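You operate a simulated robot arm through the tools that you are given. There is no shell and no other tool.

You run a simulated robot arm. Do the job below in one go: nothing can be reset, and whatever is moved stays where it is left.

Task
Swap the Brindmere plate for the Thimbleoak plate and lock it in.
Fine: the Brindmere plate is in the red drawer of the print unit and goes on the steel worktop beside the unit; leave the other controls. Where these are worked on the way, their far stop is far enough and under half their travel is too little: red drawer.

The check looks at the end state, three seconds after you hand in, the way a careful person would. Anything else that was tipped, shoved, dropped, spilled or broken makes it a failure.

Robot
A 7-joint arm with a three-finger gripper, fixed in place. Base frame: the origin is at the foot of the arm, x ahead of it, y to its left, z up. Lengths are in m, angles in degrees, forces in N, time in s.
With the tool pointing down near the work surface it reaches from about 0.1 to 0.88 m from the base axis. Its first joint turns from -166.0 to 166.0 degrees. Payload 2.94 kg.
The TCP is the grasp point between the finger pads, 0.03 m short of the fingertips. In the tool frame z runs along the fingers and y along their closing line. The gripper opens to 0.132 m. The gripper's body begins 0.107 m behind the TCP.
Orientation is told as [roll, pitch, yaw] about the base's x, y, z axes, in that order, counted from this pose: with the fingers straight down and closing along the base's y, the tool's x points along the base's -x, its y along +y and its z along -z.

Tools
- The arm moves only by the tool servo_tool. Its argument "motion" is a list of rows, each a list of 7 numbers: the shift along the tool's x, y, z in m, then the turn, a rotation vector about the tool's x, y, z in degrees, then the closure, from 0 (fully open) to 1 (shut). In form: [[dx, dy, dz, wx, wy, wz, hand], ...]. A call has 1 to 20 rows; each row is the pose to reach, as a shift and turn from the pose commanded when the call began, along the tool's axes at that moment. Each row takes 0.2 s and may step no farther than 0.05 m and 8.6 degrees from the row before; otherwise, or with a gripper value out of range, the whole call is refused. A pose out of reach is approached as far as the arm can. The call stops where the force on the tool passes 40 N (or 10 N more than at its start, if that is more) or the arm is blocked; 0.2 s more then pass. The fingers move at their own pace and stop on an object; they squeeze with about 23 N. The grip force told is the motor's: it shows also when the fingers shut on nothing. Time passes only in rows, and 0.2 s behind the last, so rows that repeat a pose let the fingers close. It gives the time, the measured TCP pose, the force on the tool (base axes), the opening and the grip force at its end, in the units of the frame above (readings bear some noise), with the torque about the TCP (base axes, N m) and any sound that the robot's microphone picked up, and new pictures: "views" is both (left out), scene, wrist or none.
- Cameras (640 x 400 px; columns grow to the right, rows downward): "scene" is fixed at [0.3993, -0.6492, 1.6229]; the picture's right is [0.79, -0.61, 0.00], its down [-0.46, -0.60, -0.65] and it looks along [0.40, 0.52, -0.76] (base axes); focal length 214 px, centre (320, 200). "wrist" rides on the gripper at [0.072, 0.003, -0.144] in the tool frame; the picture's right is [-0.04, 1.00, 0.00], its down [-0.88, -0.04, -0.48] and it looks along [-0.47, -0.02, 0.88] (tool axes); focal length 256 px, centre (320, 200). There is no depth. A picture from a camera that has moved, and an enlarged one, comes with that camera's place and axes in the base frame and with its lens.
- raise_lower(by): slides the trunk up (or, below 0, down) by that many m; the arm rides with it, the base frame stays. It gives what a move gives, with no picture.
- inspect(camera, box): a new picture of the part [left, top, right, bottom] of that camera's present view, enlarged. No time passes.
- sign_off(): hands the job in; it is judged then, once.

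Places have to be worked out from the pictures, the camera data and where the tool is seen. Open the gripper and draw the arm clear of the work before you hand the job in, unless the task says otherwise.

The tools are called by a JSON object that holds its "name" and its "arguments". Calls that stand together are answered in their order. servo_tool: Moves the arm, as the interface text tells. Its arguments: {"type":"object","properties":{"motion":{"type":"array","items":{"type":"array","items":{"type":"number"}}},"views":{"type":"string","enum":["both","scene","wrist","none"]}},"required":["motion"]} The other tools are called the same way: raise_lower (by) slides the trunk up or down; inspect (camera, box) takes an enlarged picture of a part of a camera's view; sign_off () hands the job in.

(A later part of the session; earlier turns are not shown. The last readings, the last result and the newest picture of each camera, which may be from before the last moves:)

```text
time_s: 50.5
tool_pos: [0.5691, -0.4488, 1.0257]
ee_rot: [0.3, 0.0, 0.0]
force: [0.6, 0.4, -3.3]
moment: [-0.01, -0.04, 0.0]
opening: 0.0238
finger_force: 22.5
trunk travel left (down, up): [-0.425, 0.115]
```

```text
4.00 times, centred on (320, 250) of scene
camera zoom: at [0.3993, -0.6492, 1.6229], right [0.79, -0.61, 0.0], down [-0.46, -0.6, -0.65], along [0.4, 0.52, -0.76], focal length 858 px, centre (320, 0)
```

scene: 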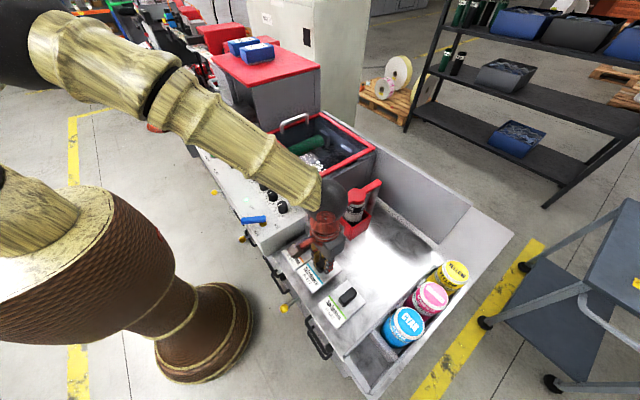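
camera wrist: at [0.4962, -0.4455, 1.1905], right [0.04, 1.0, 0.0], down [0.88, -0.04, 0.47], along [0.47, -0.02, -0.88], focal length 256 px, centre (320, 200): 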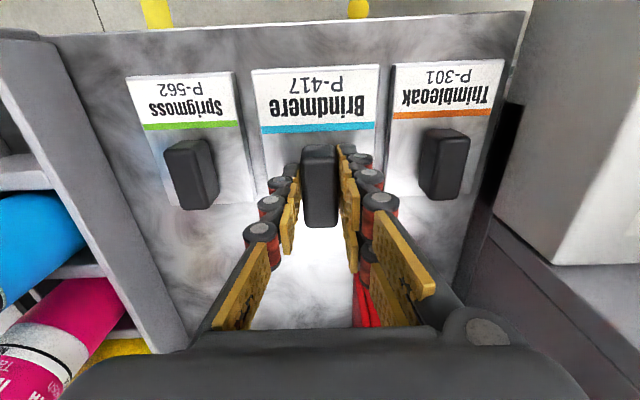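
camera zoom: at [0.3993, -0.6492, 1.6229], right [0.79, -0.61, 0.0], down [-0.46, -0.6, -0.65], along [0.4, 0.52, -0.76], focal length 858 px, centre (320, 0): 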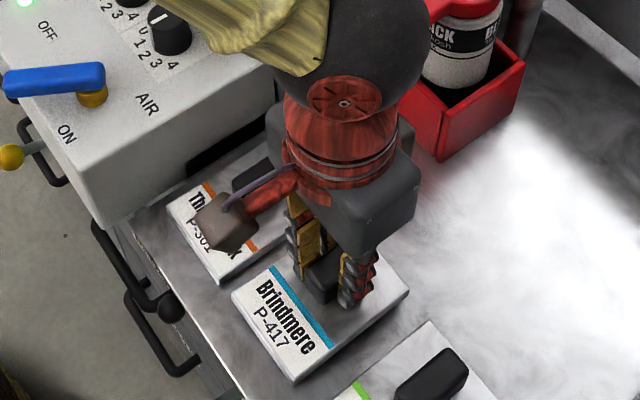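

No contact yet (force still just the plate's weight). I continue in 1 mm steps.

{"name": "servo_tool", "arguments": {"motion": [[0, 0, 0.001, 0, 0, 0, 1], [0, 0, 0.002, 0, 0, 0, 1], [0, 0, 0.003, 0, 0, 0, 1], [0, 0, 0.003, 0, 0, 0, 1]], "views": "none"}}

```text
time_s: 51.5
tool_pos: [0.5691, -0.4491, 1.0227]
ee_rot: [0.3, 0.1, 0.0]
force: [0.0, 0.1, -1.6]
moment: [-0.02, 0.01, -0.01]
opening: 0.0239
finger_force: 23.4
trunk travel left (down, up): [-0.425, 0.115]
```

{"name": "servo_tool", "arguments": {"motion": [[0, 0, 0.001, 0, 0, 0, 1], [0, 0, 0.002, 0, 0, 0, 1], [0, 0, 0.003, 0, 0, 0, 1], [0, 0, 0.003, 0, 0, 0, 1]], "views": "none"}}

```text
time_s: 52.5
tool_pos: [0.5689, -0.4486, 1.0188]
ee_rot: [0.3, 0.2, 0.1]
force: [0.4, 0.0, -2.0]
moment: [0.01, -0.03, 0.02]
opening: 0.0237
finger_force: 23.1
trunk travel left (down, up): [-0.425, 0.115]
```

Still hanging free at z 1.019. I check how far the plate is from the steel before going on.

{"name": "inspect", "arguments": {"camera": "scene", "box": [280, 220, 360, 300]}}

{"name": "inspect", "arguments": {"camera": "wrist", "box": [120, 20, 520, 260]}}

```text
5.00 times, centred on (320, 260) of scene
camera zoom: at [0.3993, -0.6492, 1.6229], right [0.79, -0.61, 0.0], down [-0.46, -0.6, -0.65], along [0.4, 0.52, -0.76], focal length 1072 px, centre (320, -100)
```

zoom: 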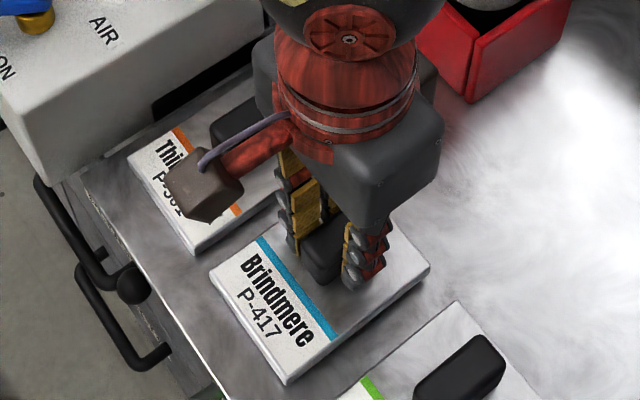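

```text
1.60 times, centred on (320, 140) of wrist
camera zoom: at [0.4968, -0.446, 1.1615], right [0.04, 1.0, 0.0], down [0.88, -0.04, 0.47], along [0.47, -0.02, -0.88], focal length 410 px, centre (320, 296)
```

zoom: 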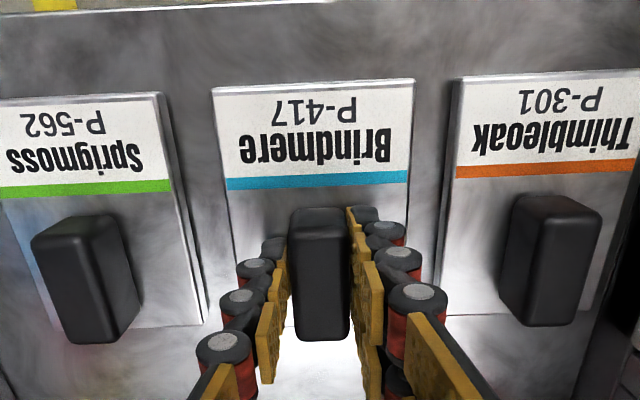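

Very close now by scale; I continue down in 1 mm steps watching the vertical force.

{"name": "servo_tool", "arguments": {"motion": [[0, 0, 0.001, 0, 0, 0, 1], [0, 0, 0.002, 0, 0, 0, 1], [0, 0, 0.002, 0, 0, 0, 1]], "views": "none"}}

{"name": "servo_tool", "arguments": {"motion": [[0, 0, 0.001, 0, 0, 0, 1], [0, 0, 0.001, 0, 0, 0, 1]], "views": "none"}}

```text
time_s: 53.3
tool_pos: [0.569, -0.4495, 1.0175]
ee_rot: [0.3, 0.2, 0.1]
force: [0.0, 0.7, -3.3]
moment: [-0.01, -0.02, 0.0]
opening: 0.0238
finger_force: 23.0
trunk travel left (down, up): [-0.425, 0.115]
```

```text
time_s: 53.9
tool_pos: [0.5706, -0.4494, 1.0159]
ee_rot: [0.3, 0.1, -0.1]
force: [-0.5, 0.1, -2.7]
moment: [-0.01, -0.05, -0.04]
opening: 0.0236
finger_force: 23.1
trunk travel left (down, up): [-0.425, 0.115]
```

{"name": "servo_tool", "arguments": {"motion": [[0, 0, 0.001, 0, 0, 0, 1], [0, 0, 0.002, 0, 0, 0, 1], [0, 0, 0.002, 0, 0, 0, 1]], "views": "none"}}

```text
time_s: 54.7
tool_pos: [0.5698, -0.449, 1.0123]
ee_rot: [0.2, 0.1, 0.0]
force: [-1.2, -0.1, -1.2]
moment: [-0.1, 0.15, -0.03]
opening: 0.0236
finger_force: 23.2
trunk travel left (down, up): [-0.425, 0.115]
```

The moment just changed, hinting at first contact. One more millimetre.

{"name": "servo_tool", "arguments": {"motion": [[0, 0, 0.001, 0, 0, 0, 1], [0, 0, 0.001, 0, 0, 0, 1]], "views": "none"}}

{"name": "inspect", "arguments": {"camera": "scene", "box": [280, 220, 360, 300]}}

{"name": "inspect", "arguments": {"camera": "wrist", "box": [60, 20, 580, 260]}}

```text
time_s: 55.3
tool_pos: [0.5683, -0.4483, 1.0144]
ee_rot: [0.2, 0.0, -0.1]
force: [-2.3, 1.8, 12.1]
moment: [0.02, 0.67, -0.02]
opening: 0.0236
finger_force: 23.2
trunk travel left (down, up): [-0.425, 0.115]
```

```text
5.00 times, centred on (320, 260) of scene
camera zoom: at [0.3993, -0.6492, 1.6229], right [0.79, -0.61, 0.0], down [-0.46, -0.6, -0.65], along [0.4, 0.52, -0.76], focal length 1072 px, centre (320, -100)
```

zoom: 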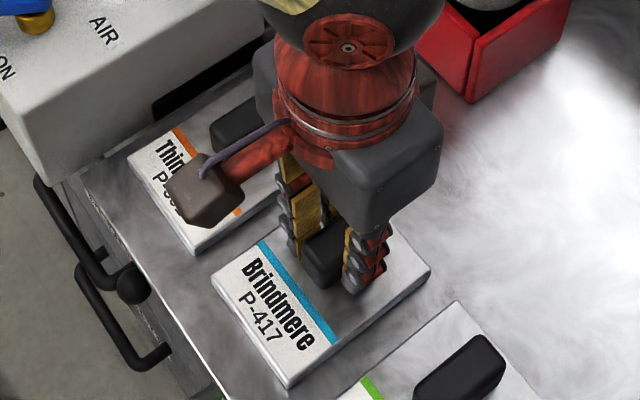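

```text
1.23 times, centred on (320, 140) of wrist
camera zoom: at [0.4968, -0.4462, 1.1559], right [0.04, 1.0, 0.0], down [0.88, -0.04, 0.48], along [0.48, -0.02, -0.88], focal length 315 px, centre (320, 274)
```

zoom: 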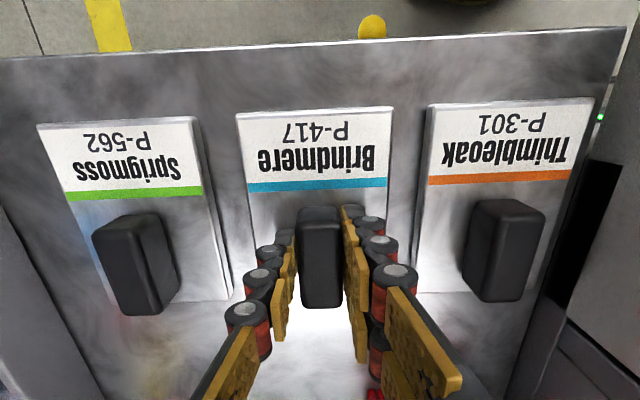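

The plate is down on the steel (12 N up). I ease off 1 mm, open the fingers and lift straight away.

{"name": "servo_tool", "arguments": {"motion": [[0, 0, -0.001, 0, 0, 0, 0.9], [0, 0, -0.001, 0, 0, 0, 0.7], [0, 0, -0.001, 0, 0, 0, 0.58], [0, 0, -0.001, 0, 0, 0, 0.58], [0, 0, -0.001, 0, 0, 0, 0.58], [0, 0, -0.02, 0, 0, 0, 0.58], [0, 0, -0.05, 0, 0, 0, 0.58], [0, 0, -0.09, 0, 0, 0, 0.58], [0, 0, -0.12, 0, 0, 0, 0.58]]}}

{"name": "inspect", "arguments": {"camera": "wrist", "box": [120, 60, 520, 300]}}

{"name": "inspect", "arguments": {"camera": "scene", "box": [260, 180, 400, 320]}}

```text
time_s: 57.3
tool_pos: [0.5692, -0.4513, 1.1312]
ee_rot: [0.3, 0.1, 0.0]
force: [-1.0, 0.9, -0.6]
moment: [-0.05, -0.02, 0.03]
opening: 0.0555
finger_force: 0.0
trunk travel left (down, up): [-0.425, 0.115]
camera wrist: at [0.4963, -0.4474, 1.2733], right [0.04, 1.0, 0.01], down [0.88, -0.04, 0.47], along [0.47, -0.02, -0.88], focal length 256 px, centre (320, 200)
```

scene: 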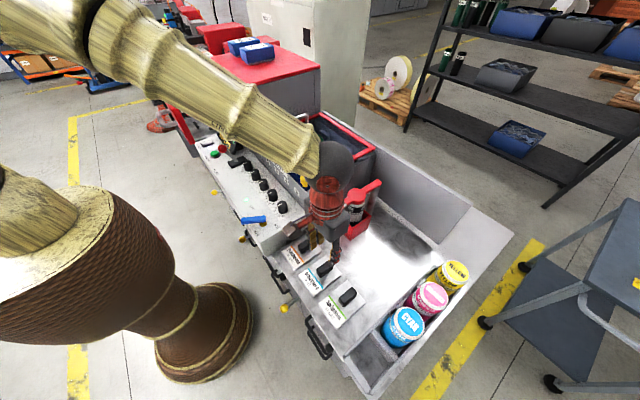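
wrist: 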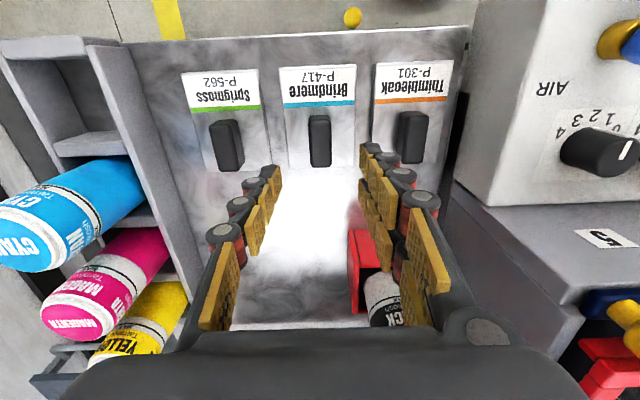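

```text
1.60 times, centred on (320, 180) of wrist
camera zoom: at [0.4963, -0.4474, 1.2733], right [0.04, 1.0, 0.01], down [0.88, -0.04, 0.47], along [0.47, -0.02, -0.88], focal length 410 px, centre (320, 232)
```

zoom: 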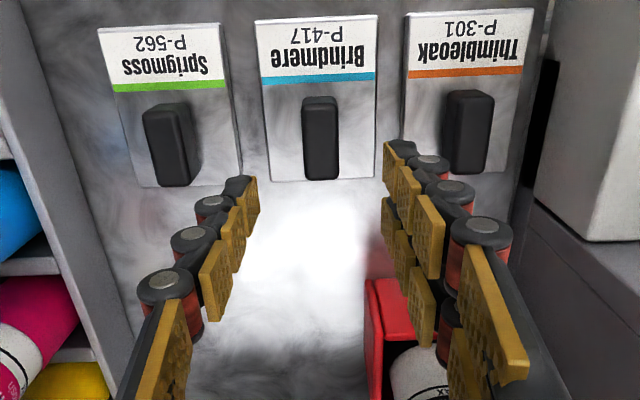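

```text
2.86 times, centred on (330, 250) of scene
camera zoom: at [0.3993, -0.6492, 1.6229], right [0.79, -0.61, 0.0], down [-0.46, -0.6, -0.65], along [0.4, 0.52, -0.76], focal length 613 px, centre (291, 57)
```

zoom: 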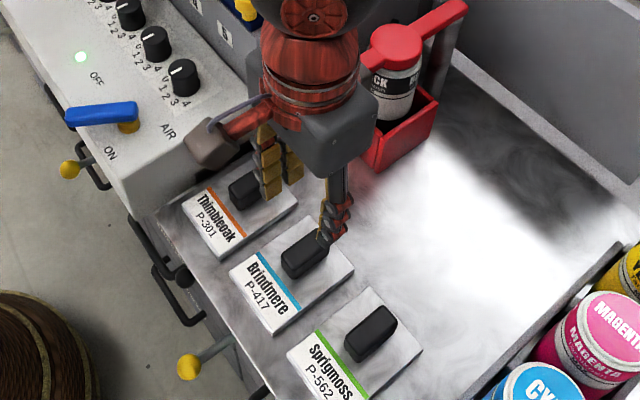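

Brindmere lies flat between the other two with clear gaps. Its front edge sits 70 mm before my grip point; Thimbleoak's front edge is at x≈0.500 and its centre at y≈-0.351, so I move to (0.570, -0.351) and descend over its knob.

{"name": "servo_tool", "arguments": {"motion": [[0, 0.035, 0, 0, 0, 0, 0.58], [0, 0.07, 0, 0, 0, 0, 0.58], [-0.001, 0.1, 0, 0, 0, 0, 0.58], [-0.001, 0.1, 0.03, 0, 0, 0, 0.58], [-0.001, 0.1, 0.05, 0, 0, 0, 0.58], [-0.001, 0.1, 0.05, 0, 0, 0, 0.58]]}}

{"name": "inspect", "arguments": {"camera": "wrist", "box": [120, 20, 520, 260]}}

{"name": "inspect", "arguments": {"camera": "scene", "box": [260, 180, 400, 320]}}

```text
time_s: 58.7
tool_pos: [0.5698, -0.3485, 1.084]
ee_rot: [0.3, 0.1, 0.0]
force: [-0.5, 0.5, 0.6]
moment: [-0.02, 0.01, 0.04]
opening: 0.0552
finger_force: 0.1
trunk travel left (down, up): [-0.425, 0.115]
camera wrist: at [0.4972, -0.3454, 1.2269], right [0.04, 1.0, 0.0], down [0.88, -0.04, 0.47], along [0.47, -0.02, -0.88], focal length 256 px, centre (320, 200)
```

scene: 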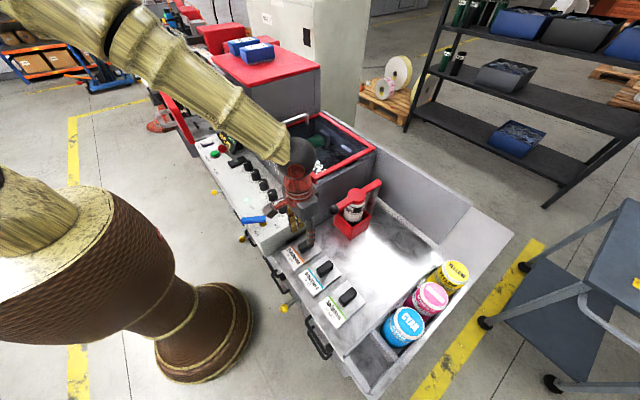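
wrist: 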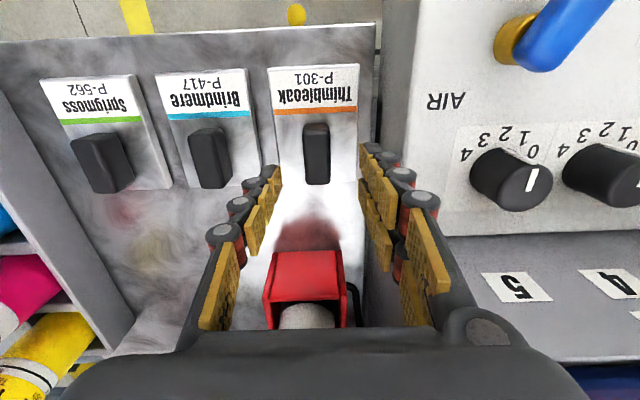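

```text
1.60 times, centred on (320, 140) of wrist
camera zoom: at [0.4972, -0.3454, 1.2269], right [0.04, 1.0, 0.0], down [0.88, -0.04, 0.47], along [0.47, -0.02, -0.88], focal length 410 px, centre (320, 296)
```

zoom: 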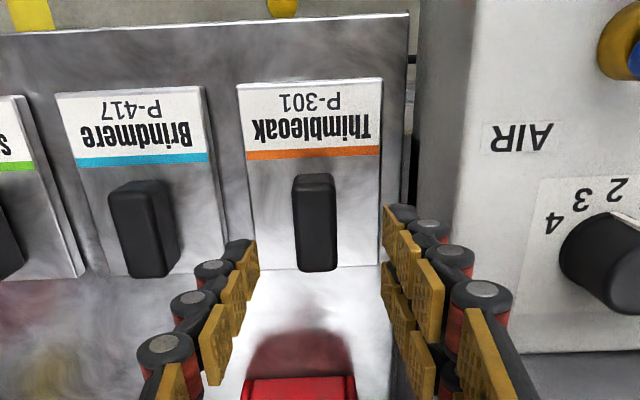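

```text
2.86 times, centred on (330, 250) of scene
camera zoom: at [0.3993, -0.6492, 1.6229], right [0.79, -0.61, 0.0], down [-0.46, -0.6, -0.65], along [0.4, 0.52, -0.76], focal length 613 px, centre (291, 57)
```

zoom: 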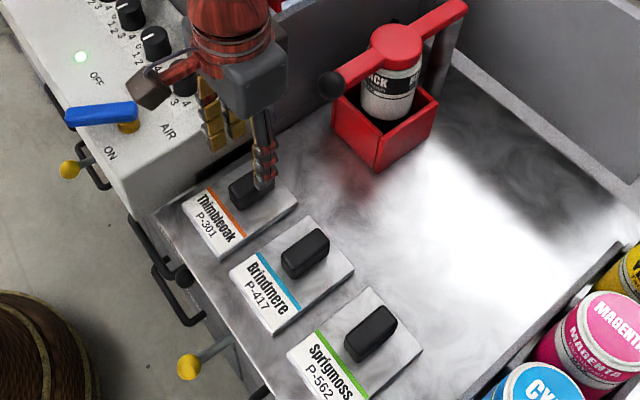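

The knob is centred between the open fingers with clearance from the control block. I descend to the grip height (about 1.016), the same height that fitted Brindmere here.

{"name": "servo_tool", "arguments": {"motion": [[0, -0.0015, 0.025, 0, 0, 0, 0.58], [0, -0.0015, 0.045, 0, 0, 0, 0.58], [0, -0.0015, 0.06, 0, 0, 0, 0.58], [0, -0.0015, 0.067, 0, 0, 0, 0.58], [0, -0.0015, 0.067, 0, 0, 0, 0.58]], "views": "none"}}

{"name": "inspect", "arguments": {"camera": "wrist", "box": [200, 20, 440, 220]}}

{"name": "inspect", "arguments": {"camera": "scene", "box": [270, 210, 350, 270]}}

```text
time_s: 59.9
tool_pos: [0.5692, -0.3486, 1.0172]
ee_rot: [0.3, 0.1, 0.0]
force: [0.2, -0.5, 0.2]
moment: [-0.03, -0.02, -0.02]
opening: 0.0553
finger_force: 0.0
trunk travel left (down, up): [-0.425, 0.115]
```

```text
2.00 times, centred on (320, 120) of wrist
camera zoom: at [0.4974, -0.3468, 1.159], right [0.04, 1.0, 0.0], down [0.88, -0.04, 0.47], along [0.47, -0.02, -0.88], focal length 512 px, centre (320, 360)
```

zoom: 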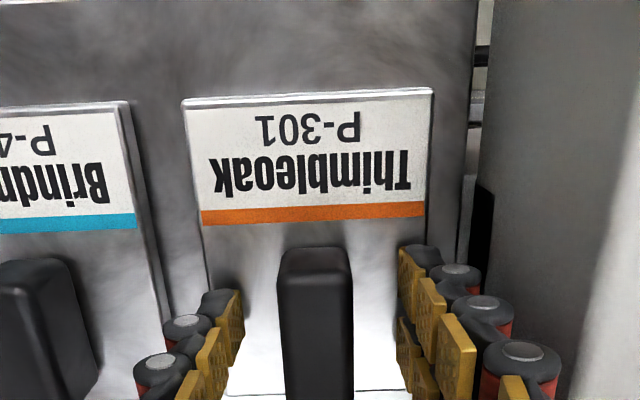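

```text
6.67 times, centred on (310, 240) of scene
camera zoom: at [0.3993, -0.6492, 1.6229], right [0.79, -0.61, 0.0], down [-0.46, -0.6, -0.65], along [0.4, 0.52, -0.76], focal length 1430 px, centre (387, -67)
```

zoom: 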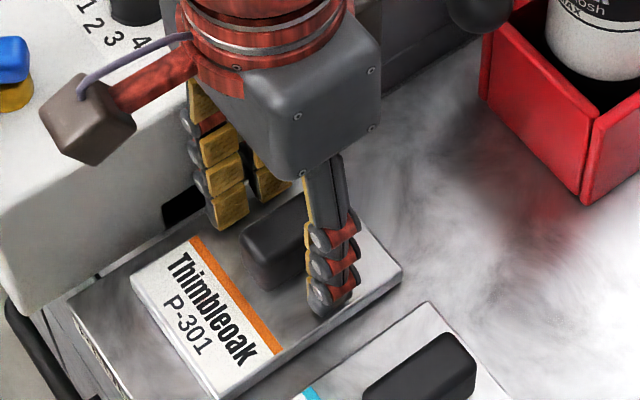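

The Thimbleoak label sits in the same place in the wrist view as Brindmere's did when gripped, so the grip offset matches. I close on the knob.

{"name": "servo_tool", "arguments": {"motion": [[0, -0.001, 0.0015, 0, 0, 0, 0.6], [0, -0.001, 0.0015, 0, 0, 0, 1], [0, -0.001, 0.0015, 0, 0, 0, 1], [0, -0.001, 0.0015, 0, 0, 0, 1], [0, -0.001, 0.0015, 0, 0, 0, 1]], "views": "none"}}

{"name": "inspect", "arguments": {"camera": "wrist", "box": [200, 20, 440, 220]}}

```text
time_s: 61.1
tool_pos: [0.5699, -0.3519, 1.0146]
ee_rot: [0.3, 0.0, -0.1]
force: [-0.2, -0.2, -0.2]
moment: [-0.02, 0.03, -0.03]
opening: 0.0237
finger_force: 23.0
trunk travel left (down, up): [-0.425, 0.115]
```

```text
2.00 times, centred on (320, 120) of wrist
camera zoom: at [0.498, -0.3481, 1.1573], right [0.04, 1.0, 0.0], down [0.88, -0.04, 0.47], along [0.47, -0.02, -0.88], focal length 512 px, centre (320, 360)
```

zoom: 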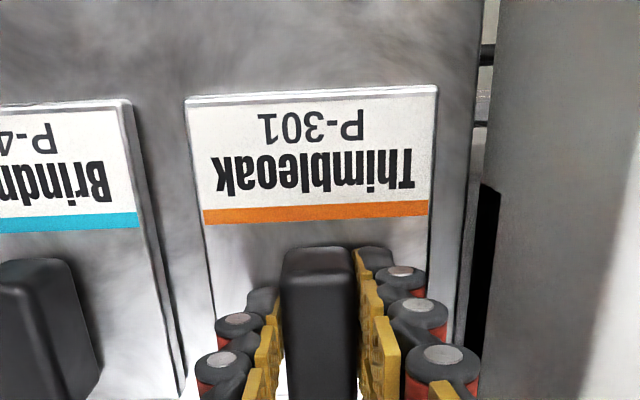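

Gripped with an offset matching Brindmere's within a pixel or two. I lift Thimbleoak straight up to the carrying height.

{"name": "servo_tool", "arguments": {"motion": [[0, 0, -0.01, 0, 0, 0, 1], [0, 0, -0.025, 0, 0, 0, 1], [0, 0, -0.05, 0, 0, 0, 1], [0, 0, -0.09, 0, 0, 0, 1], [0, 0, -0.13, 0, 0, 0, 1], [0, 0, -0.17, 0, 0, 0, 1], [0, 0, -0.21, 0, 0, 0, 1], [0, 0, -0.25, 0, 0, 0, 1], [0, 0, -0.29, 0, 0, 0, 1], [0, 0, -0.33, 0, 0, 0, 1], [0, 0, -0.37, 0, 0, 0, 1], [0, 0, -0.41, 0, 0, 0, 1], [0, 0, -0.434, 0, 0, 0, 1]]}}

{"name": "inspect", "arguments": {"camera": "scene", "box": [240, 160, 440, 330]}}

```text
time_s: 63.9
tool_pos: [0.5687, -0.352, 1.4513]
ee_rot: [0.3, 0.2, 0.0]
force: [-0.8, 0.3, -2.0]
moment: [0.01, -0.02, 0.01]
opening: 0.0237
finger_force: 23.3
trunk travel left (down, up): [-0.425, 0.115]
camera wrist: at [0.4957, -0.3492, 1.5949], right [0.04, 1.0, 0.0], down [0.88, -0.04, 0.47], along [0.47, -0.02, -0.88], focal length 256 px, centre (320, 200)
```

scene: 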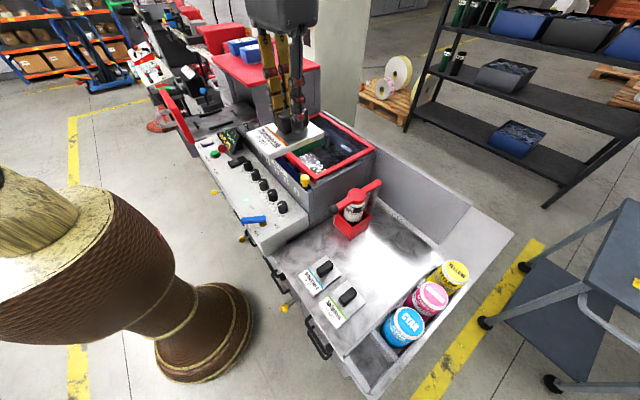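
wrist: 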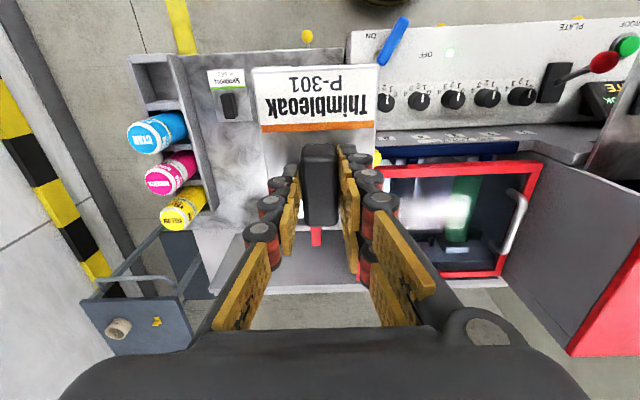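

```text
2.35 times, centred on (340, 245) of scene
camera zoom: at [0.3993, -0.6492, 1.6229], right [0.79, -0.61, 0.0], down [-0.46, -0.6, -0.65], along [0.4, 0.52, -0.76], focal length 505 px, centre (273, 94)
```

zoom: 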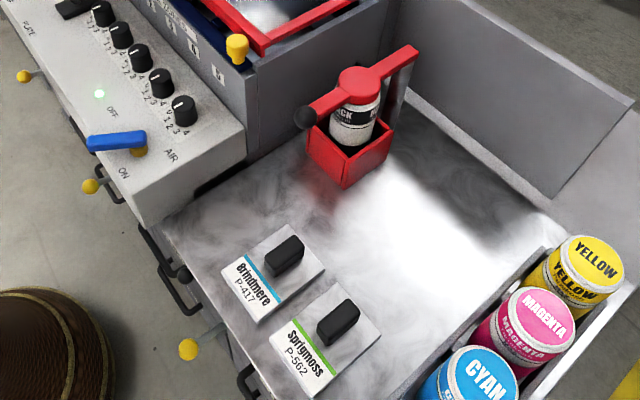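

Only Brindmere and Sprigmoss remain on the worktop. I carry Thimbleoak back over the open drawer, to the same spot where Brindmere was lifted.

{"name": "servo_tool", "arguments": {"motion": [[0.0, 0.03, 0, 0, 0, 0, 1], [0.002, 0.07, 0, 0, 0, 0, 1], [0.004, 0.11, 0, 0, 0, 0, 1], [0.006, 0.15, 0, 0, 0, 0, 1], [0.009, 0.19, 0, 0, 0, 0, 1], [0.012, 0.23, 0, 0, 0, 0, 1], [0.015, 0.27, 0, 0, 0, 0, 1], [0.018, 0.31, 0, 0, 0, 0, 1], [0.021, 0.35, 0, 0, 0, 0, 1], [0.021, 0.39, 0, 0, 0, 0, 1], [0.021, 0.425, 0, 0, 0, 0, 1], [0.021, 0.45, 0, 0, 0, 0, 1], [0.021, 0.4645, 0, 0, 0, 0, 1], [0.021, 0.4645, 0, 0, 0, 0, 1]]}}

{"name": "inspect", "arguments": {"camera": "scene", "box": [150, 30, 310, 150]}}

{"name": "inspect", "arguments": {"camera": "wrist", "box": [200, 20, 440, 220]}}

```text
time_s: 66.9
tool_pos: [0.5508, 0.1121, 1.4518]
ee_rot: [0.2, 0.1, 0.0]
force: [-0.1, 0.2, -2.3]
moment: [0.0, -0.06, 0.03]
opening: 0.0237
finger_force: 23.0
trunk travel left (down, up): [-0.425, 0.115]
camera wrist: at [0.4784, 0.1144, 1.5935], right [0.04, 1.0, 0.0], down [0.88, -0.04, 0.47], along [0.47, -0.02, -0.88], focal length 256 px, centre (320, 200)
```

scene: 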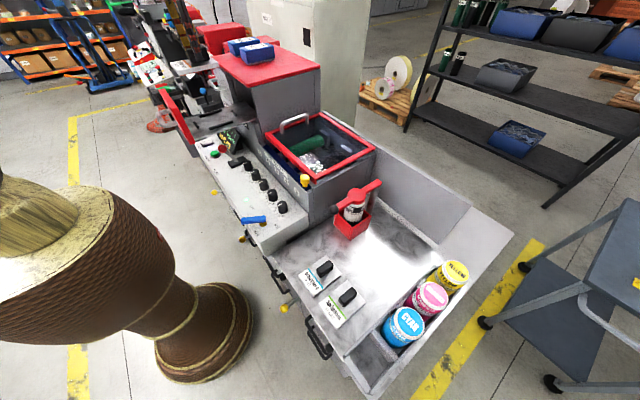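
wrist: 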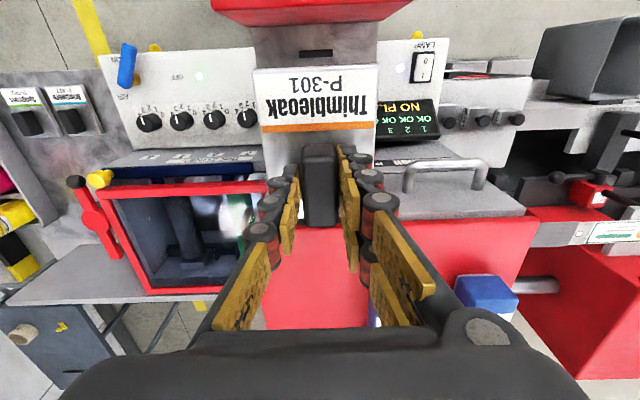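

```text
3.33 times, centred on (230, 90) of scene
camera zoom: at [0.3993, -0.6492, 1.6229], right [0.79, -0.61, 0.0], down [-0.46, -0.6, -0.65], along [0.4, 0.52, -0.76], focal length 715 px, centre (620, 567)
```

zoom: 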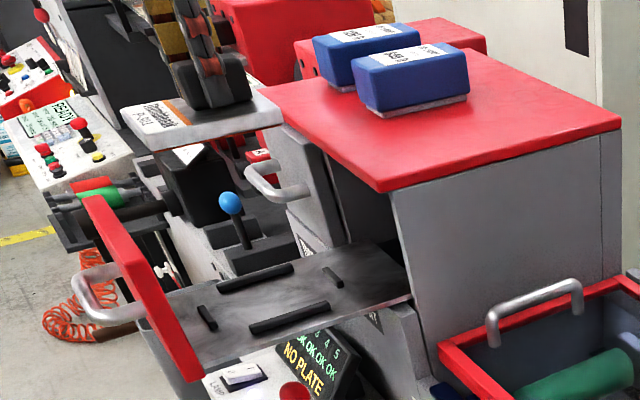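

```text
2.00 times, centred on (320, 120) of wrist
camera zoom: at [0.4784, 0.1144, 1.5935], right [0.04, 1.0, 0.0], down [0.88, -0.04, 0.47], along [0.47, -0.02, -0.88], focal length 512 px, centre (320, 360)
```

zoom: 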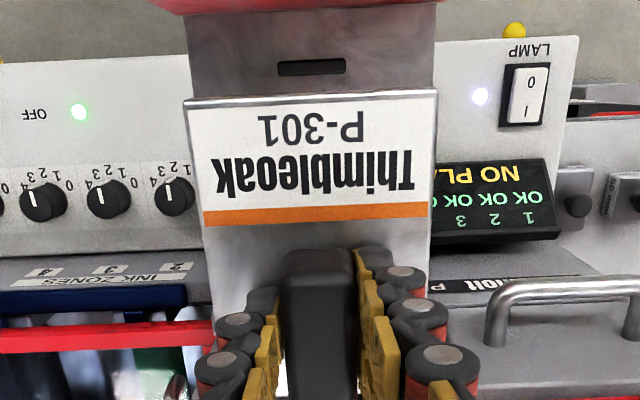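

The view matches the moment Brindmere was lifted, so alignment is good. I lower to just above the nest guides.

{"name": "servo_tool", "arguments": {"motion": [[0.0005, 0.0005, 0.03, 0, 0, 0, 1], [0.001, 0.0005, 0.06, 0, 0, 0, 1], [0.001, 0.0005, 0.09, 0, 0, 0, 1], [0.001, 0.0005, 0.115, 0, 0, 0, 1], [0.001, 0.0005, 0.138, 0, 0, 0, 1], [0.001, 0.0005, 0.138, 0, 0, 0, 1]], "views": "none"}}

{"name": "inspect", "arguments": {"camera": "scene", "box": [180, 80, 260, 140]}}

{"name": "inspect", "arguments": {"camera": "wrist", "box": [200, 20, 440, 220]}}

```text
time_s: 68.3
tool_pos: [0.5501, 0.1119, 1.3136]
ee_rot: [0.3, 0.0, 0.0]
force: [-0.3, -0.8, -3.0]
moment: [0.04, -0.05, -0.01]
opening: 0.0239
finger_force: 22.9
trunk travel left (down, up): [-0.425, 0.115]
```

```text
6.67 times, centred on (220, 110) of scene
camera zoom: at [0.3993, -0.6492, 1.6229], right [0.79, -0.61, 0.0], down [-0.46, -0.6, -0.65], along [0.4, 0.52, -0.76], focal length 1430 px, centre (987, 800)
```

zoom: 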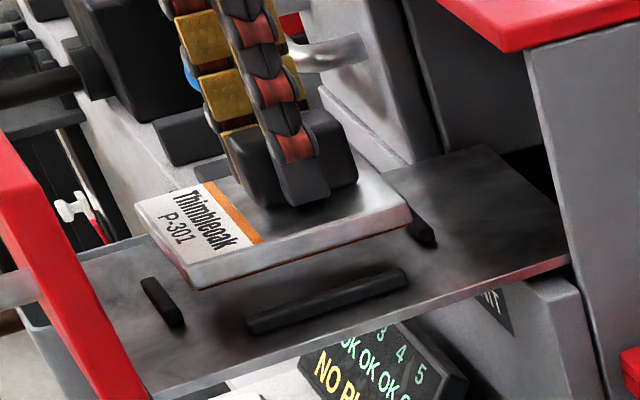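

```text
2.00 times, centred on (320, 120) of wrist
camera zoom: at [0.4779, 0.1137, 1.4552], right [0.04, 1.0, 0.0], down [0.88, -0.04, 0.47], along [0.47, -0.02, -0.88], focal length 512 px, centre (320, 360)
```

zoom: 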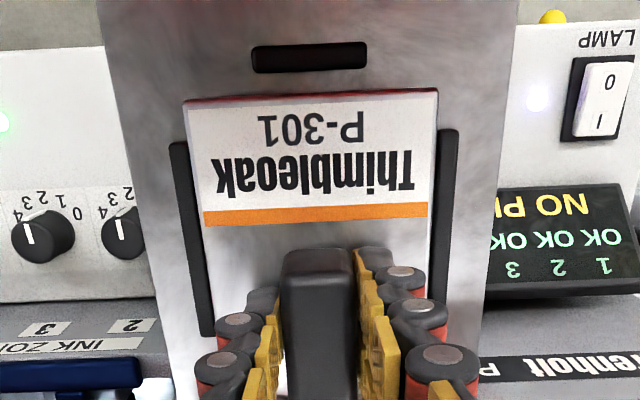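

The plate hovers about 2.4 cm above the tray, lined up inside the four guides. I lower it 1.5 cm and check again.

{"name": "servo_tool", "arguments": {"motion": [[0, 0, 0.005, 0, 0, 0, 1], [0, 0, 0.01, 0, 0, 0, 1], [0, 0, 0.015, 0, 0, 0, 1], [0, 0, 0.015, 0, 0, 0, 1]], "views": "none"}}

{"name": "inspect", "arguments": {"camera": "scene", "box": [180, 80, 260, 140]}}

{"name": "inspect", "arguments": {"camera": "wrist", "box": [200, 20, 440, 220]}}

```text
time_s: 69.3
tool_pos: [0.5507, 0.1131, 1.2978]
ee_rot: [0.1, 0.1, 0.1]
force: [0.2, 0.9, -1.5]
moment: [-0.01, -0.05, 0.04]
opening: 0.0239
finger_force: 22.8
trunk travel left (down, up): [-0.425, 0.115]
```

```text
6.67 times, centred on (220, 110) of scene
camera zoom: at [0.3993, -0.6492, 1.6229], right [0.79, -0.61, 0.0], down [-0.46, -0.6, -0.65], along [0.4, 0.52, -0.76], focal length 1430 px, centre (987, 800)
```

zoom: 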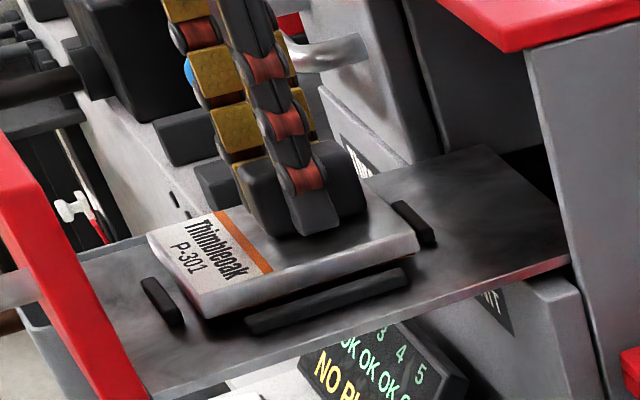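

```text
2.00 times, centred on (320, 120) of wrist
camera zoom: at [0.4775, 0.1146, 1.4398], right [0.04, 1.0, 0.0], down [0.88, -0.04, 0.47], along [0.47, -0.02, -0.88], focal length 512 px, centre (320, 360)
```

zoom: 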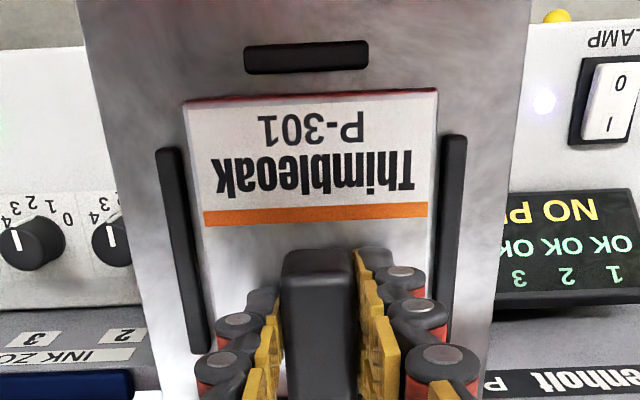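

Well centred in the nest, about 8 mm above seating. I lower in 2 mm steps and read the force.

{"name": "servo_tool", "arguments": {"motion": [[0, 0, 0.002, 0, 0, 0, 1], [0, 0, 0.004, 0, 0, 0, 1], [0, 0, 0.004, 0, 0, 0, 1]], "views": "none"}}

{"name": "servo_tool", "arguments": {"motion": [[0, 0, 0.001, 0, 0, 0, 1], [0, 0, 0.002, 0, 0, 0, 1], [0, 0, 0.002, 0, 0, 0, 1]], "views": "none"}}

```text
time_s: 70.1
tool_pos: [0.55, 0.1124, 1.2924]
ee_rot: [0.2, 0.1, 0.0]
force: [0.0, 0.0, -2.9]
moment: [-0.03, -0.03, -0.05]
opening: 0.0235
finger_force: 23.4
trunk travel left (down, up): [-0.425, 0.115]
```

```text
time_s: 70.9
tool_pos: [0.5485, 0.1133, 1.2929]
ee_rot: [0.2, 0.1, 0.0]
force: [-0.5, 1.2, -2.0]
moment: [0.02, 0.05, 0.0]
opening: 0.0235
finger_force: 22.9
trunk travel left (down, up): [-0.425, 0.115]
```

{"name": "servo_tool", "arguments": {"motion": [[0, 0, 0.001, 0, 0, 0, 1], [0, 0, 0.001, 0, 0, 0, 1]], "views": "none"}}

{"name": "servo_tool", "arguments": {"motion": [[0, 0, 0.001, 0, 0, 0, 1], [0, 0, 0.001, 0, 0, 0, 1]], "views": "none"}}

```text
time_s: 71.5
tool_pos: [0.549, 0.1132, 1.2919]
ee_rot: [0.3, -0.1, 0.0]
force: [0.3, 0.4, 4.2]
moment: [-0.04, 0.43, 0.01]
opening: 0.0239
finger_force: 23.0
trunk travel left (down, up): [-0.425, 0.115]
```

```text
time_s: 72.1
tool_pos: [0.549, 0.1137, 1.2914]
ee_rot: [0.3, -0.1, 0.0]
force: [1.3, 0.3, 16.7]
moment: [-0.07, 0.39, -0.01]
opening: 0.0239
finger_force: 23.5
trunk travel left (down, up): [-0.425, 0.115]
```

Contact at the expected seating height (z≈1.2915). I check that it lies inside the nest before letting go.

{"name": "inspect", "arguments": {"camera": "scene", "box": [180, 80, 260, 140]}}

{"name": "inspect", "arguments": {"camera": "wrist", "box": [200, 20, 440, 220]}}

```text
6.67 times, centred on (220, 110) of scene
camera zoom: at [0.3993, -0.6492, 1.6229], right [0.79, -0.61, 0.0], down [-0.46, -0.6, -0.65], along [0.4, 0.52, -0.76], focal length 1430 px, centre (987, 800)
```

zoom: 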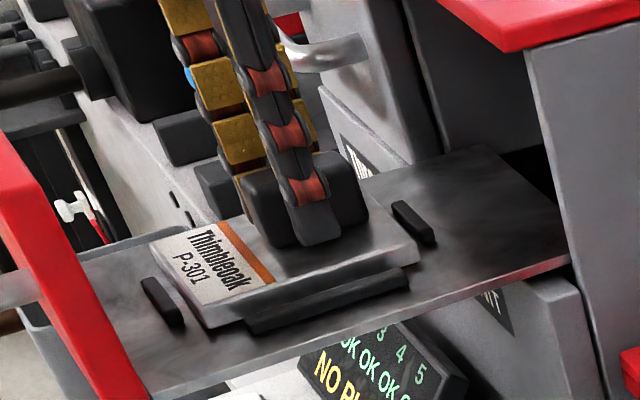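

```text
2.00 times, centred on (320, 120) of wrist
camera zoom: at [0.476, 0.1151, 1.434], right [0.04, 1.0, 0.01], down [0.88, -0.04, 0.48], along [0.48, -0.02, -0.88], focal length 512 px, centre (320, 360)
```

zoom: 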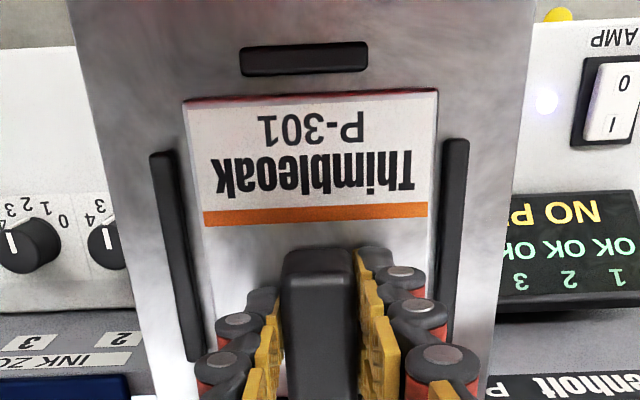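

The picture is the same as Brindmere's seated position, so Thimbleoak is in the nest. I ease off, open the fingers and lift clear.

{"name": "servo_tool", "arguments": {"motion": [[0, 0, -0.0015, 0, 0, 0, 0.9], [0, 0, -0.0015, 0, 0, 0, 0.7], [0, 0, -0.0015, 0, 0, 0, 0.58], [0, 0, -0.0015, 0, 0, 0, 0.58], [0, 0, -0.0015, 0, 0, 0, 0.58], [0, 0, -0.02, 0, 0, 0, 0.58], [0, 0, -0.05, 0, 0, 0, 0.58], [0, 0, -0.09, 0, 0, 0, 0.58], [0, 0, -0.13, 0, 0, 0, 0.58], [0, 0, -0.155, 0, 0, 0, 0.58]]}}

{"name": "inspect", "arguments": {"camera": "scene", "box": [150, 60, 310, 180]}}

{"name": "inspect", "arguments": {"camera": "wrist", "box": [200, 20, 440, 220]}}

```text
time_s: 74.3
tool_pos: [0.5497, 0.1103, 1.444]
ee_rot: [0.1, 0.1, 0.0]
force: [0.0, 0.2, 0.1]
moment: [-0.01, -0.03, -0.02]
opening: 0.0553
finger_force: 0.1
trunk travel left (down, up): [-0.425, 0.115]
camera wrist: at [0.4777, 0.1133, 1.5864], right [0.04, 1.0, 0.0], down [0.88, -0.04, 0.47], along [0.47, -0.02, -0.88], focal length 256 px, centre (320, 200)
```

scene: 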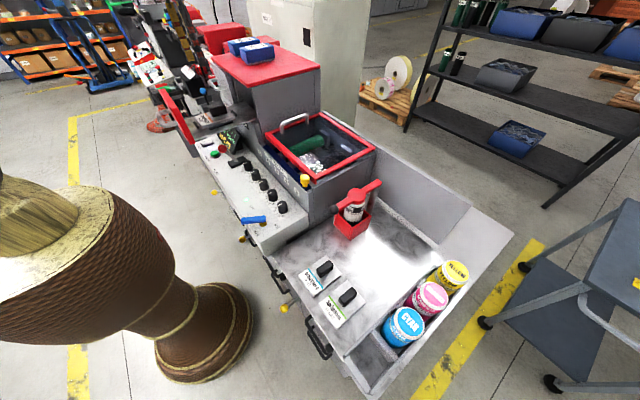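
wrist: 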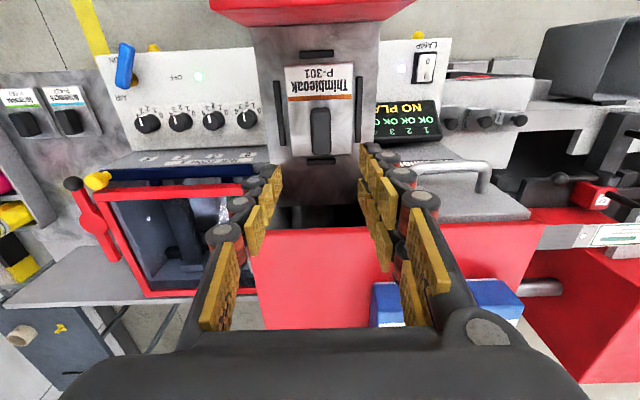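

```text
3.33 times, centred on (230, 120) of scene
camera zoom: at [0.3993, -0.6492, 1.6229], right [0.79, -0.61, 0.0], down [-0.46, -0.6, -0.65], along [0.4, 0.52, -0.76], focal length 715 px, centre (620, 467)
```

zoom: 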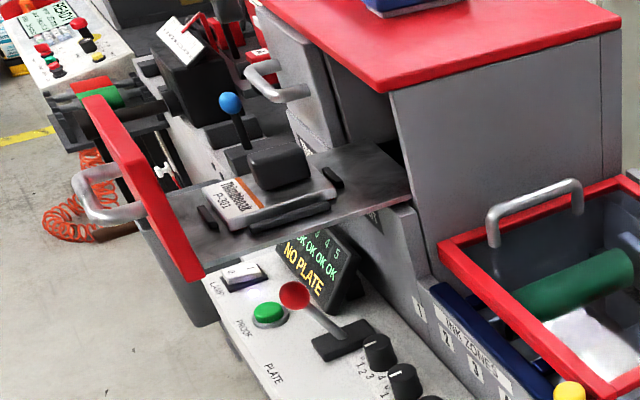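

```text
2.00 times, centred on (320, 120) of wrist
camera zoom: at [0.4777, 0.1133, 1.5864], right [0.04, 1.0, 0.0], down [0.88, -0.04, 0.47], along [0.47, -0.02, -0.88], focal length 512 px, centre (320, 360)
```

zoom: 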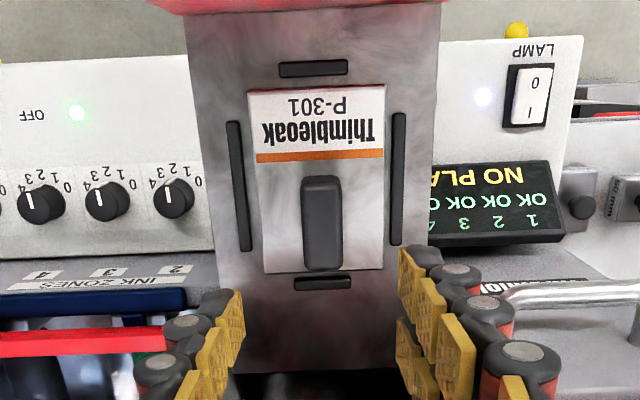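

Thimbleoak is seated inside all four guides. Now I go back over the drawer handle with the gripper turned to close along x, to push the drawer shut.

{"name": "servo_tool", "arguments": {"motion": [[0.015, 0, 0, 0, 0, -8.18, 0.6], [0.03, 0, 0, 0, 0, -16.36, 0.65], [0.045, 0, 0, 0, 0, -24.55, 0.7], [0.06, 0.001, 0, 0, 0, -32.73, 0.75], [0.075, 0.001, 0, 0, 0, -40.91, 0.785], [0.09, 0.001, 0, 0, 0, -49.09, 0.785], [0.105, 0.002, 0, 0, 0, -57.27, 0.785], [0.12, 0.002, 0, 0, 0, -65.45, 0.785], [0.135, 0.002, 0, 0, 0, -73.64, 0.785], [0.15, 0.002, 0, 0, 0, -81.82, 0.785], [0.161, 0.002, 0, 0, 0, -90, 0.785], [0.161, 0.002, 0, 0, 0, -90, 0.785]]}}

{"name": "inspect", "arguments": {"camera": "wrist", "box": [200, 60, 440, 280]}}

```text
time_s: 76.9
tool_pos: [0.3871, 0.1154, 1.4457]
ee_rot: [0.3, -0.1, 90.2]
force: [-0.1, 0.1, 0.2]
moment: [-0.06, 0.0, -0.01]
opening: 0.0283
finger_force: 0.1
trunk travel left (down, up): [-0.425, 0.115]
camera wrist: at [0.3849, 0.0428, 1.5866], right [-1.0, 0.04, 0.0], down [0.04, 0.88, 0.48], along [0.02, 0.48, -0.88], focal length 256 px, centre (320, 200)
```

scene: 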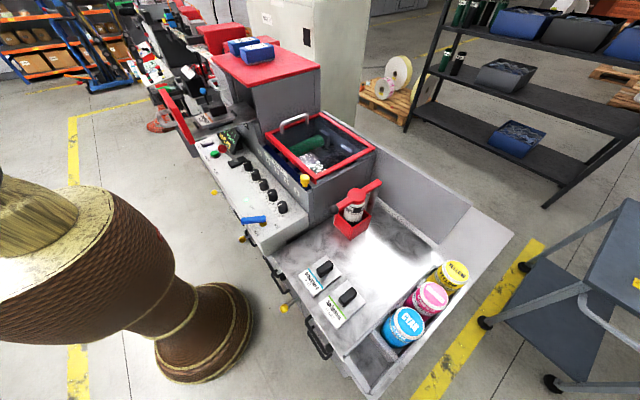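
wrist: 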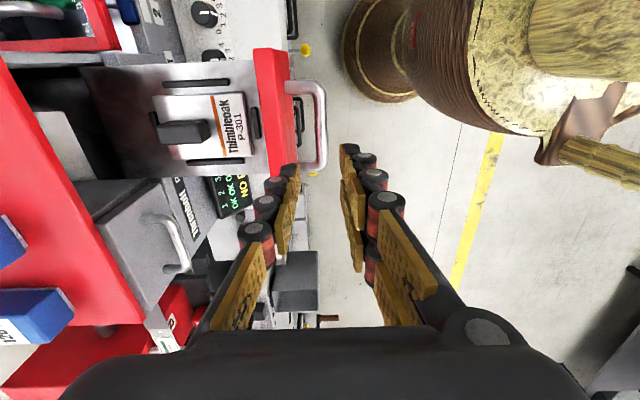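

```text
1.82 times, centred on (320, 170) of wrist
camera zoom: at [0.3849, 0.0428, 1.5866], right [-1.0, 0.04, 0.0], down [0.04, 0.88, 0.48], along [0.02, 0.48, -0.88], focal length 465 px, centre (320, 254)
```

zoom: 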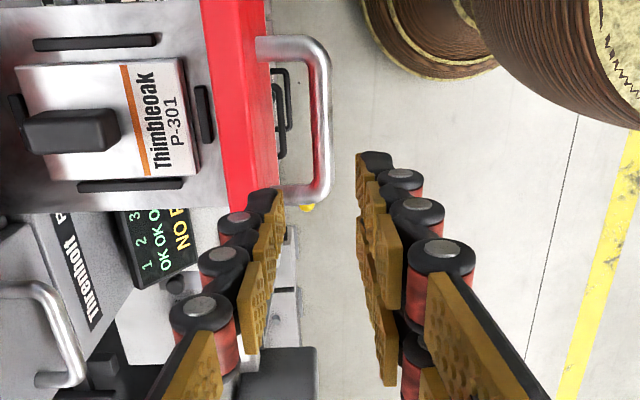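

The bar is at x≈0.386 under the fingers. I descend to straddle it.

{"name": "servo_tool", "arguments": {"motion": [[0.002, 0, 0.03, 0, 0, 0, 0.785], [0.002, 0, 0.06, 0, 0, 0, 0.785], [0.002, 0, 0.09, 0, 0, 0, 0.785], [0.002, 0, 0.12, 0, 0, 0, 0.785], [0.002, 0, 0.142, 0, 0, 0, 0.785], [0.002, 0, 0.155, 0, 0, 0, 0.785], [0.002, 0, 0.155, 0, 0, 0, 0.785]], "views": "wrist"}}

```text
time_s: 78.5
tool_pos: [0.387, 0.1136, 1.2924]
ee_rot: [0.0, -0.3, 90.0]
force: [-0.3, -0.1, -0.5]
moment: [-0.03, -0.05, 0.02]
opening: 0.028
finger_force: 0.2
trunk travel left (down, up): [-0.425, 0.115]
camera wrist: at [0.3833, 0.0404, 1.4344], right [-1.0, 0.04, 0.0], down [0.04, 0.88, 0.48], along [0.02, 0.48, -0.88], focal length 256 px, centre (320, 200)
```

wrist: 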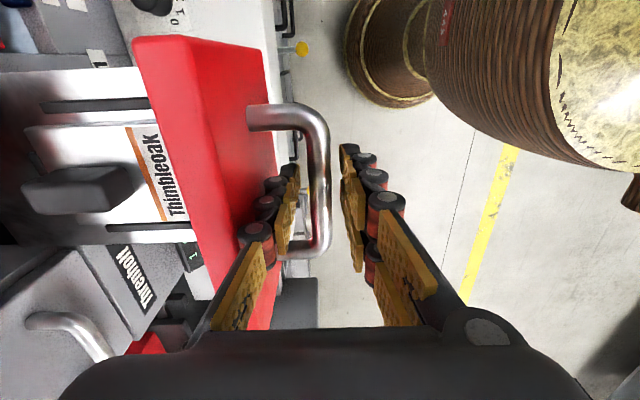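

The bar is between the fingers. I close on it and push the drawer in slowly for the first 12 cm.

{"name": "servo_tool", "arguments": {"motion": [[0, 0, 0, 0, 0, 0, 1], [0, 0, 0, 0, 0, 0, 1], [0, 0, 0, 0, 0, 0, 1], [0, -0.01, 0, 0, 0, 0, 1], [0, -0.02, 0, 0, 0, 0, 1], [0, -0.032, 0, 0, 0, 0, 1], [0, -0.044, 0, 0, 0, 0, 1], [0, -0.056, 0, 0, 0, 0, 1], [0, -0.068, 0, 0, 0, 0, 1], [0, -0.08, 0, 0, 0, 0, 1], [0, -0.092, 0, 0, 0, 0, 1], [0, -0.104, 0, 0, 0, 0, 1], [0, -0.116, 0, 0, 0, 0, 1]]}}

```text
time_s: 81.3
tool_pos: [0.5022, 0.1137, 1.2905]
ee_rot: [0.1, -0.3, 90.1]
force: [0.8, -2.9, 18.3]
moment: [0.3, 0.08, 0.77]
opening: 0.0128
finger_force: 38.0
trunk travel left (down, up): [-0.425, 0.115]
camera wrist: at [0.4993, 0.0406, 1.432], right [-1.0, 0.04, 0.0], down [0.04, 0.88, 0.48], along [0.02, 0.48, -0.88], focal length 256 px, centre (320, 200)
```

scene: 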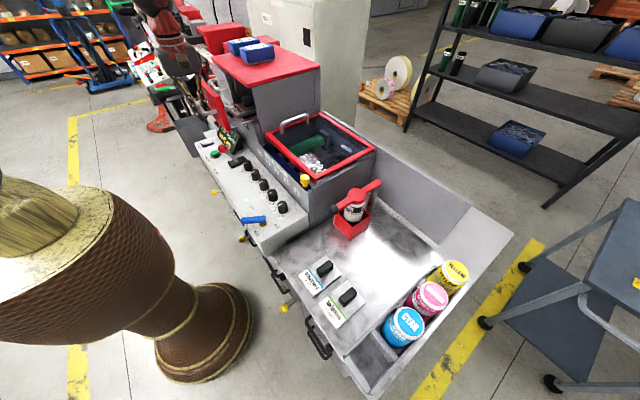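
wrist: 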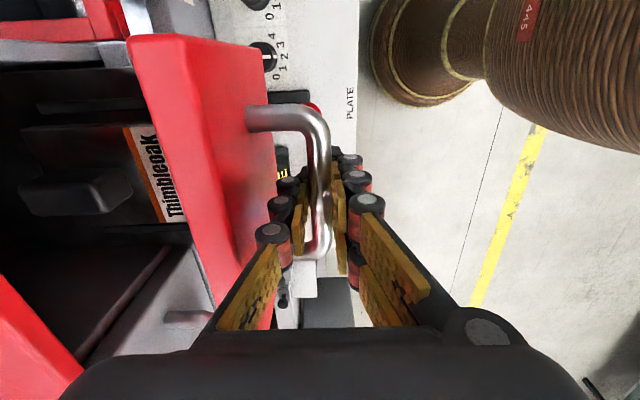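

The drawer runs in well with the plate sitting still. I push on through the remaining ~9 cm toward the closed stop.

{"name": "servo_tool", "arguments": {"motion": [[0, -0.012, -0.001, 0, 0, 0, 1], [0, -0.024, -0.001, 0, 0, 0, 1], [0, -0.036, -0.001, 0, 0, 0, 1], [0, -0.048, -0.001, 0, 0, 0, 1], [0, -0.06, -0.001, 0, 0, 0, 1], [0, -0.07, -0.001, 0, 0, 0, 1], [0, -0.08, -0.001, 0, 0, 0, 1], [0, -0.088, -0.001, 0, 0, 0, 1], [0, -0.093, -0.001, 0, 0, 0, 1]]}}

```text
time_s: 83.3
tool_pos: [0.5959, 0.1147, 1.2907]
ee_rot: [0.1, -0.2, 90.1]
force: [2.7, 5.1, -2.2]
moment: [-0.03, 0.03, 0.7]
opening: 0.0124
finger_force: 37.5
trunk travel left (down, up): [-0.425, 0.115]
camera wrist: at [0.593, 0.0407, 1.432], right [-1.0, 0.04, 0.0], down [0.04, 0.88, 0.48], along [0.02, 0.48, -0.88], focal length 256 px, centre (320, 200)
```

scene: 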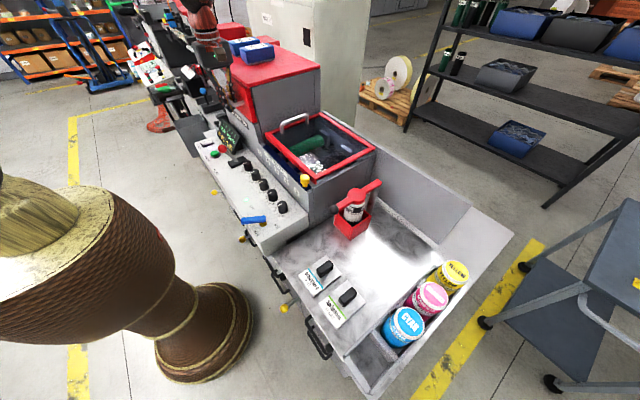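
wrist: 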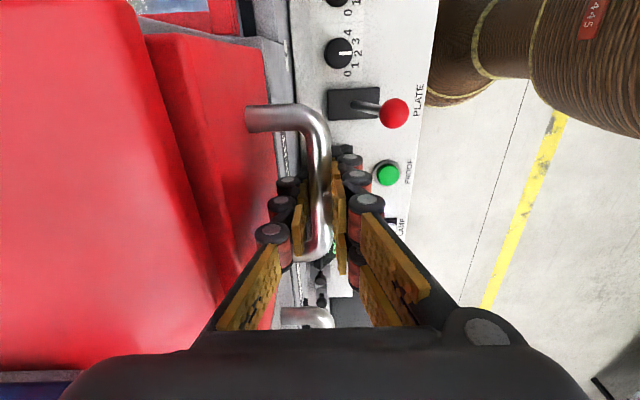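

Nearly closed (x 0.596 against 0.597 at the start). I push a few more millimetres to be sure it is on its stop.

{"name": "servo_tool", "arguments": {"motion": [[0, -0.0015, 0, 0, 0, 0, 1], [0, -0.003, 0, 0, 0, 0, 1], [0, -0.0045, 0, 0, 0, 0, 1], [0, -0.0045, 0, 0, 0, 0, 1]], "views": "none"}}

{"name": "inspect", "arguments": {"camera": "scene", "box": [180, 60, 300, 170]}}

```text
time_s: 84.3
tool_pos: [0.597, 0.1143, 1.2894]
ee_rot: [0.4, -0.2, 90.1]
force: [-19.4, 3.8, -8.1]
moment: [0.33, -0.05, 0.77]
opening: 0.0125
finger_force: 37.2
trunk travel left (down, up): [-0.425, 0.115]
```

```text
3.64 times, centred on (240, 115) of scene
camera zoom: at [0.3993, -0.6492, 1.6229], right [0.79, -0.61, 0.0], down [-0.46, -0.6, -0.65], along [0.4, 0.52, -0.76], focal length 780 px, centre (611, 509)
```

zoom: 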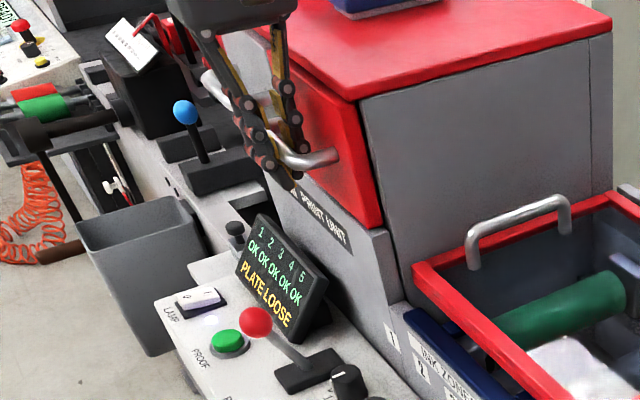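

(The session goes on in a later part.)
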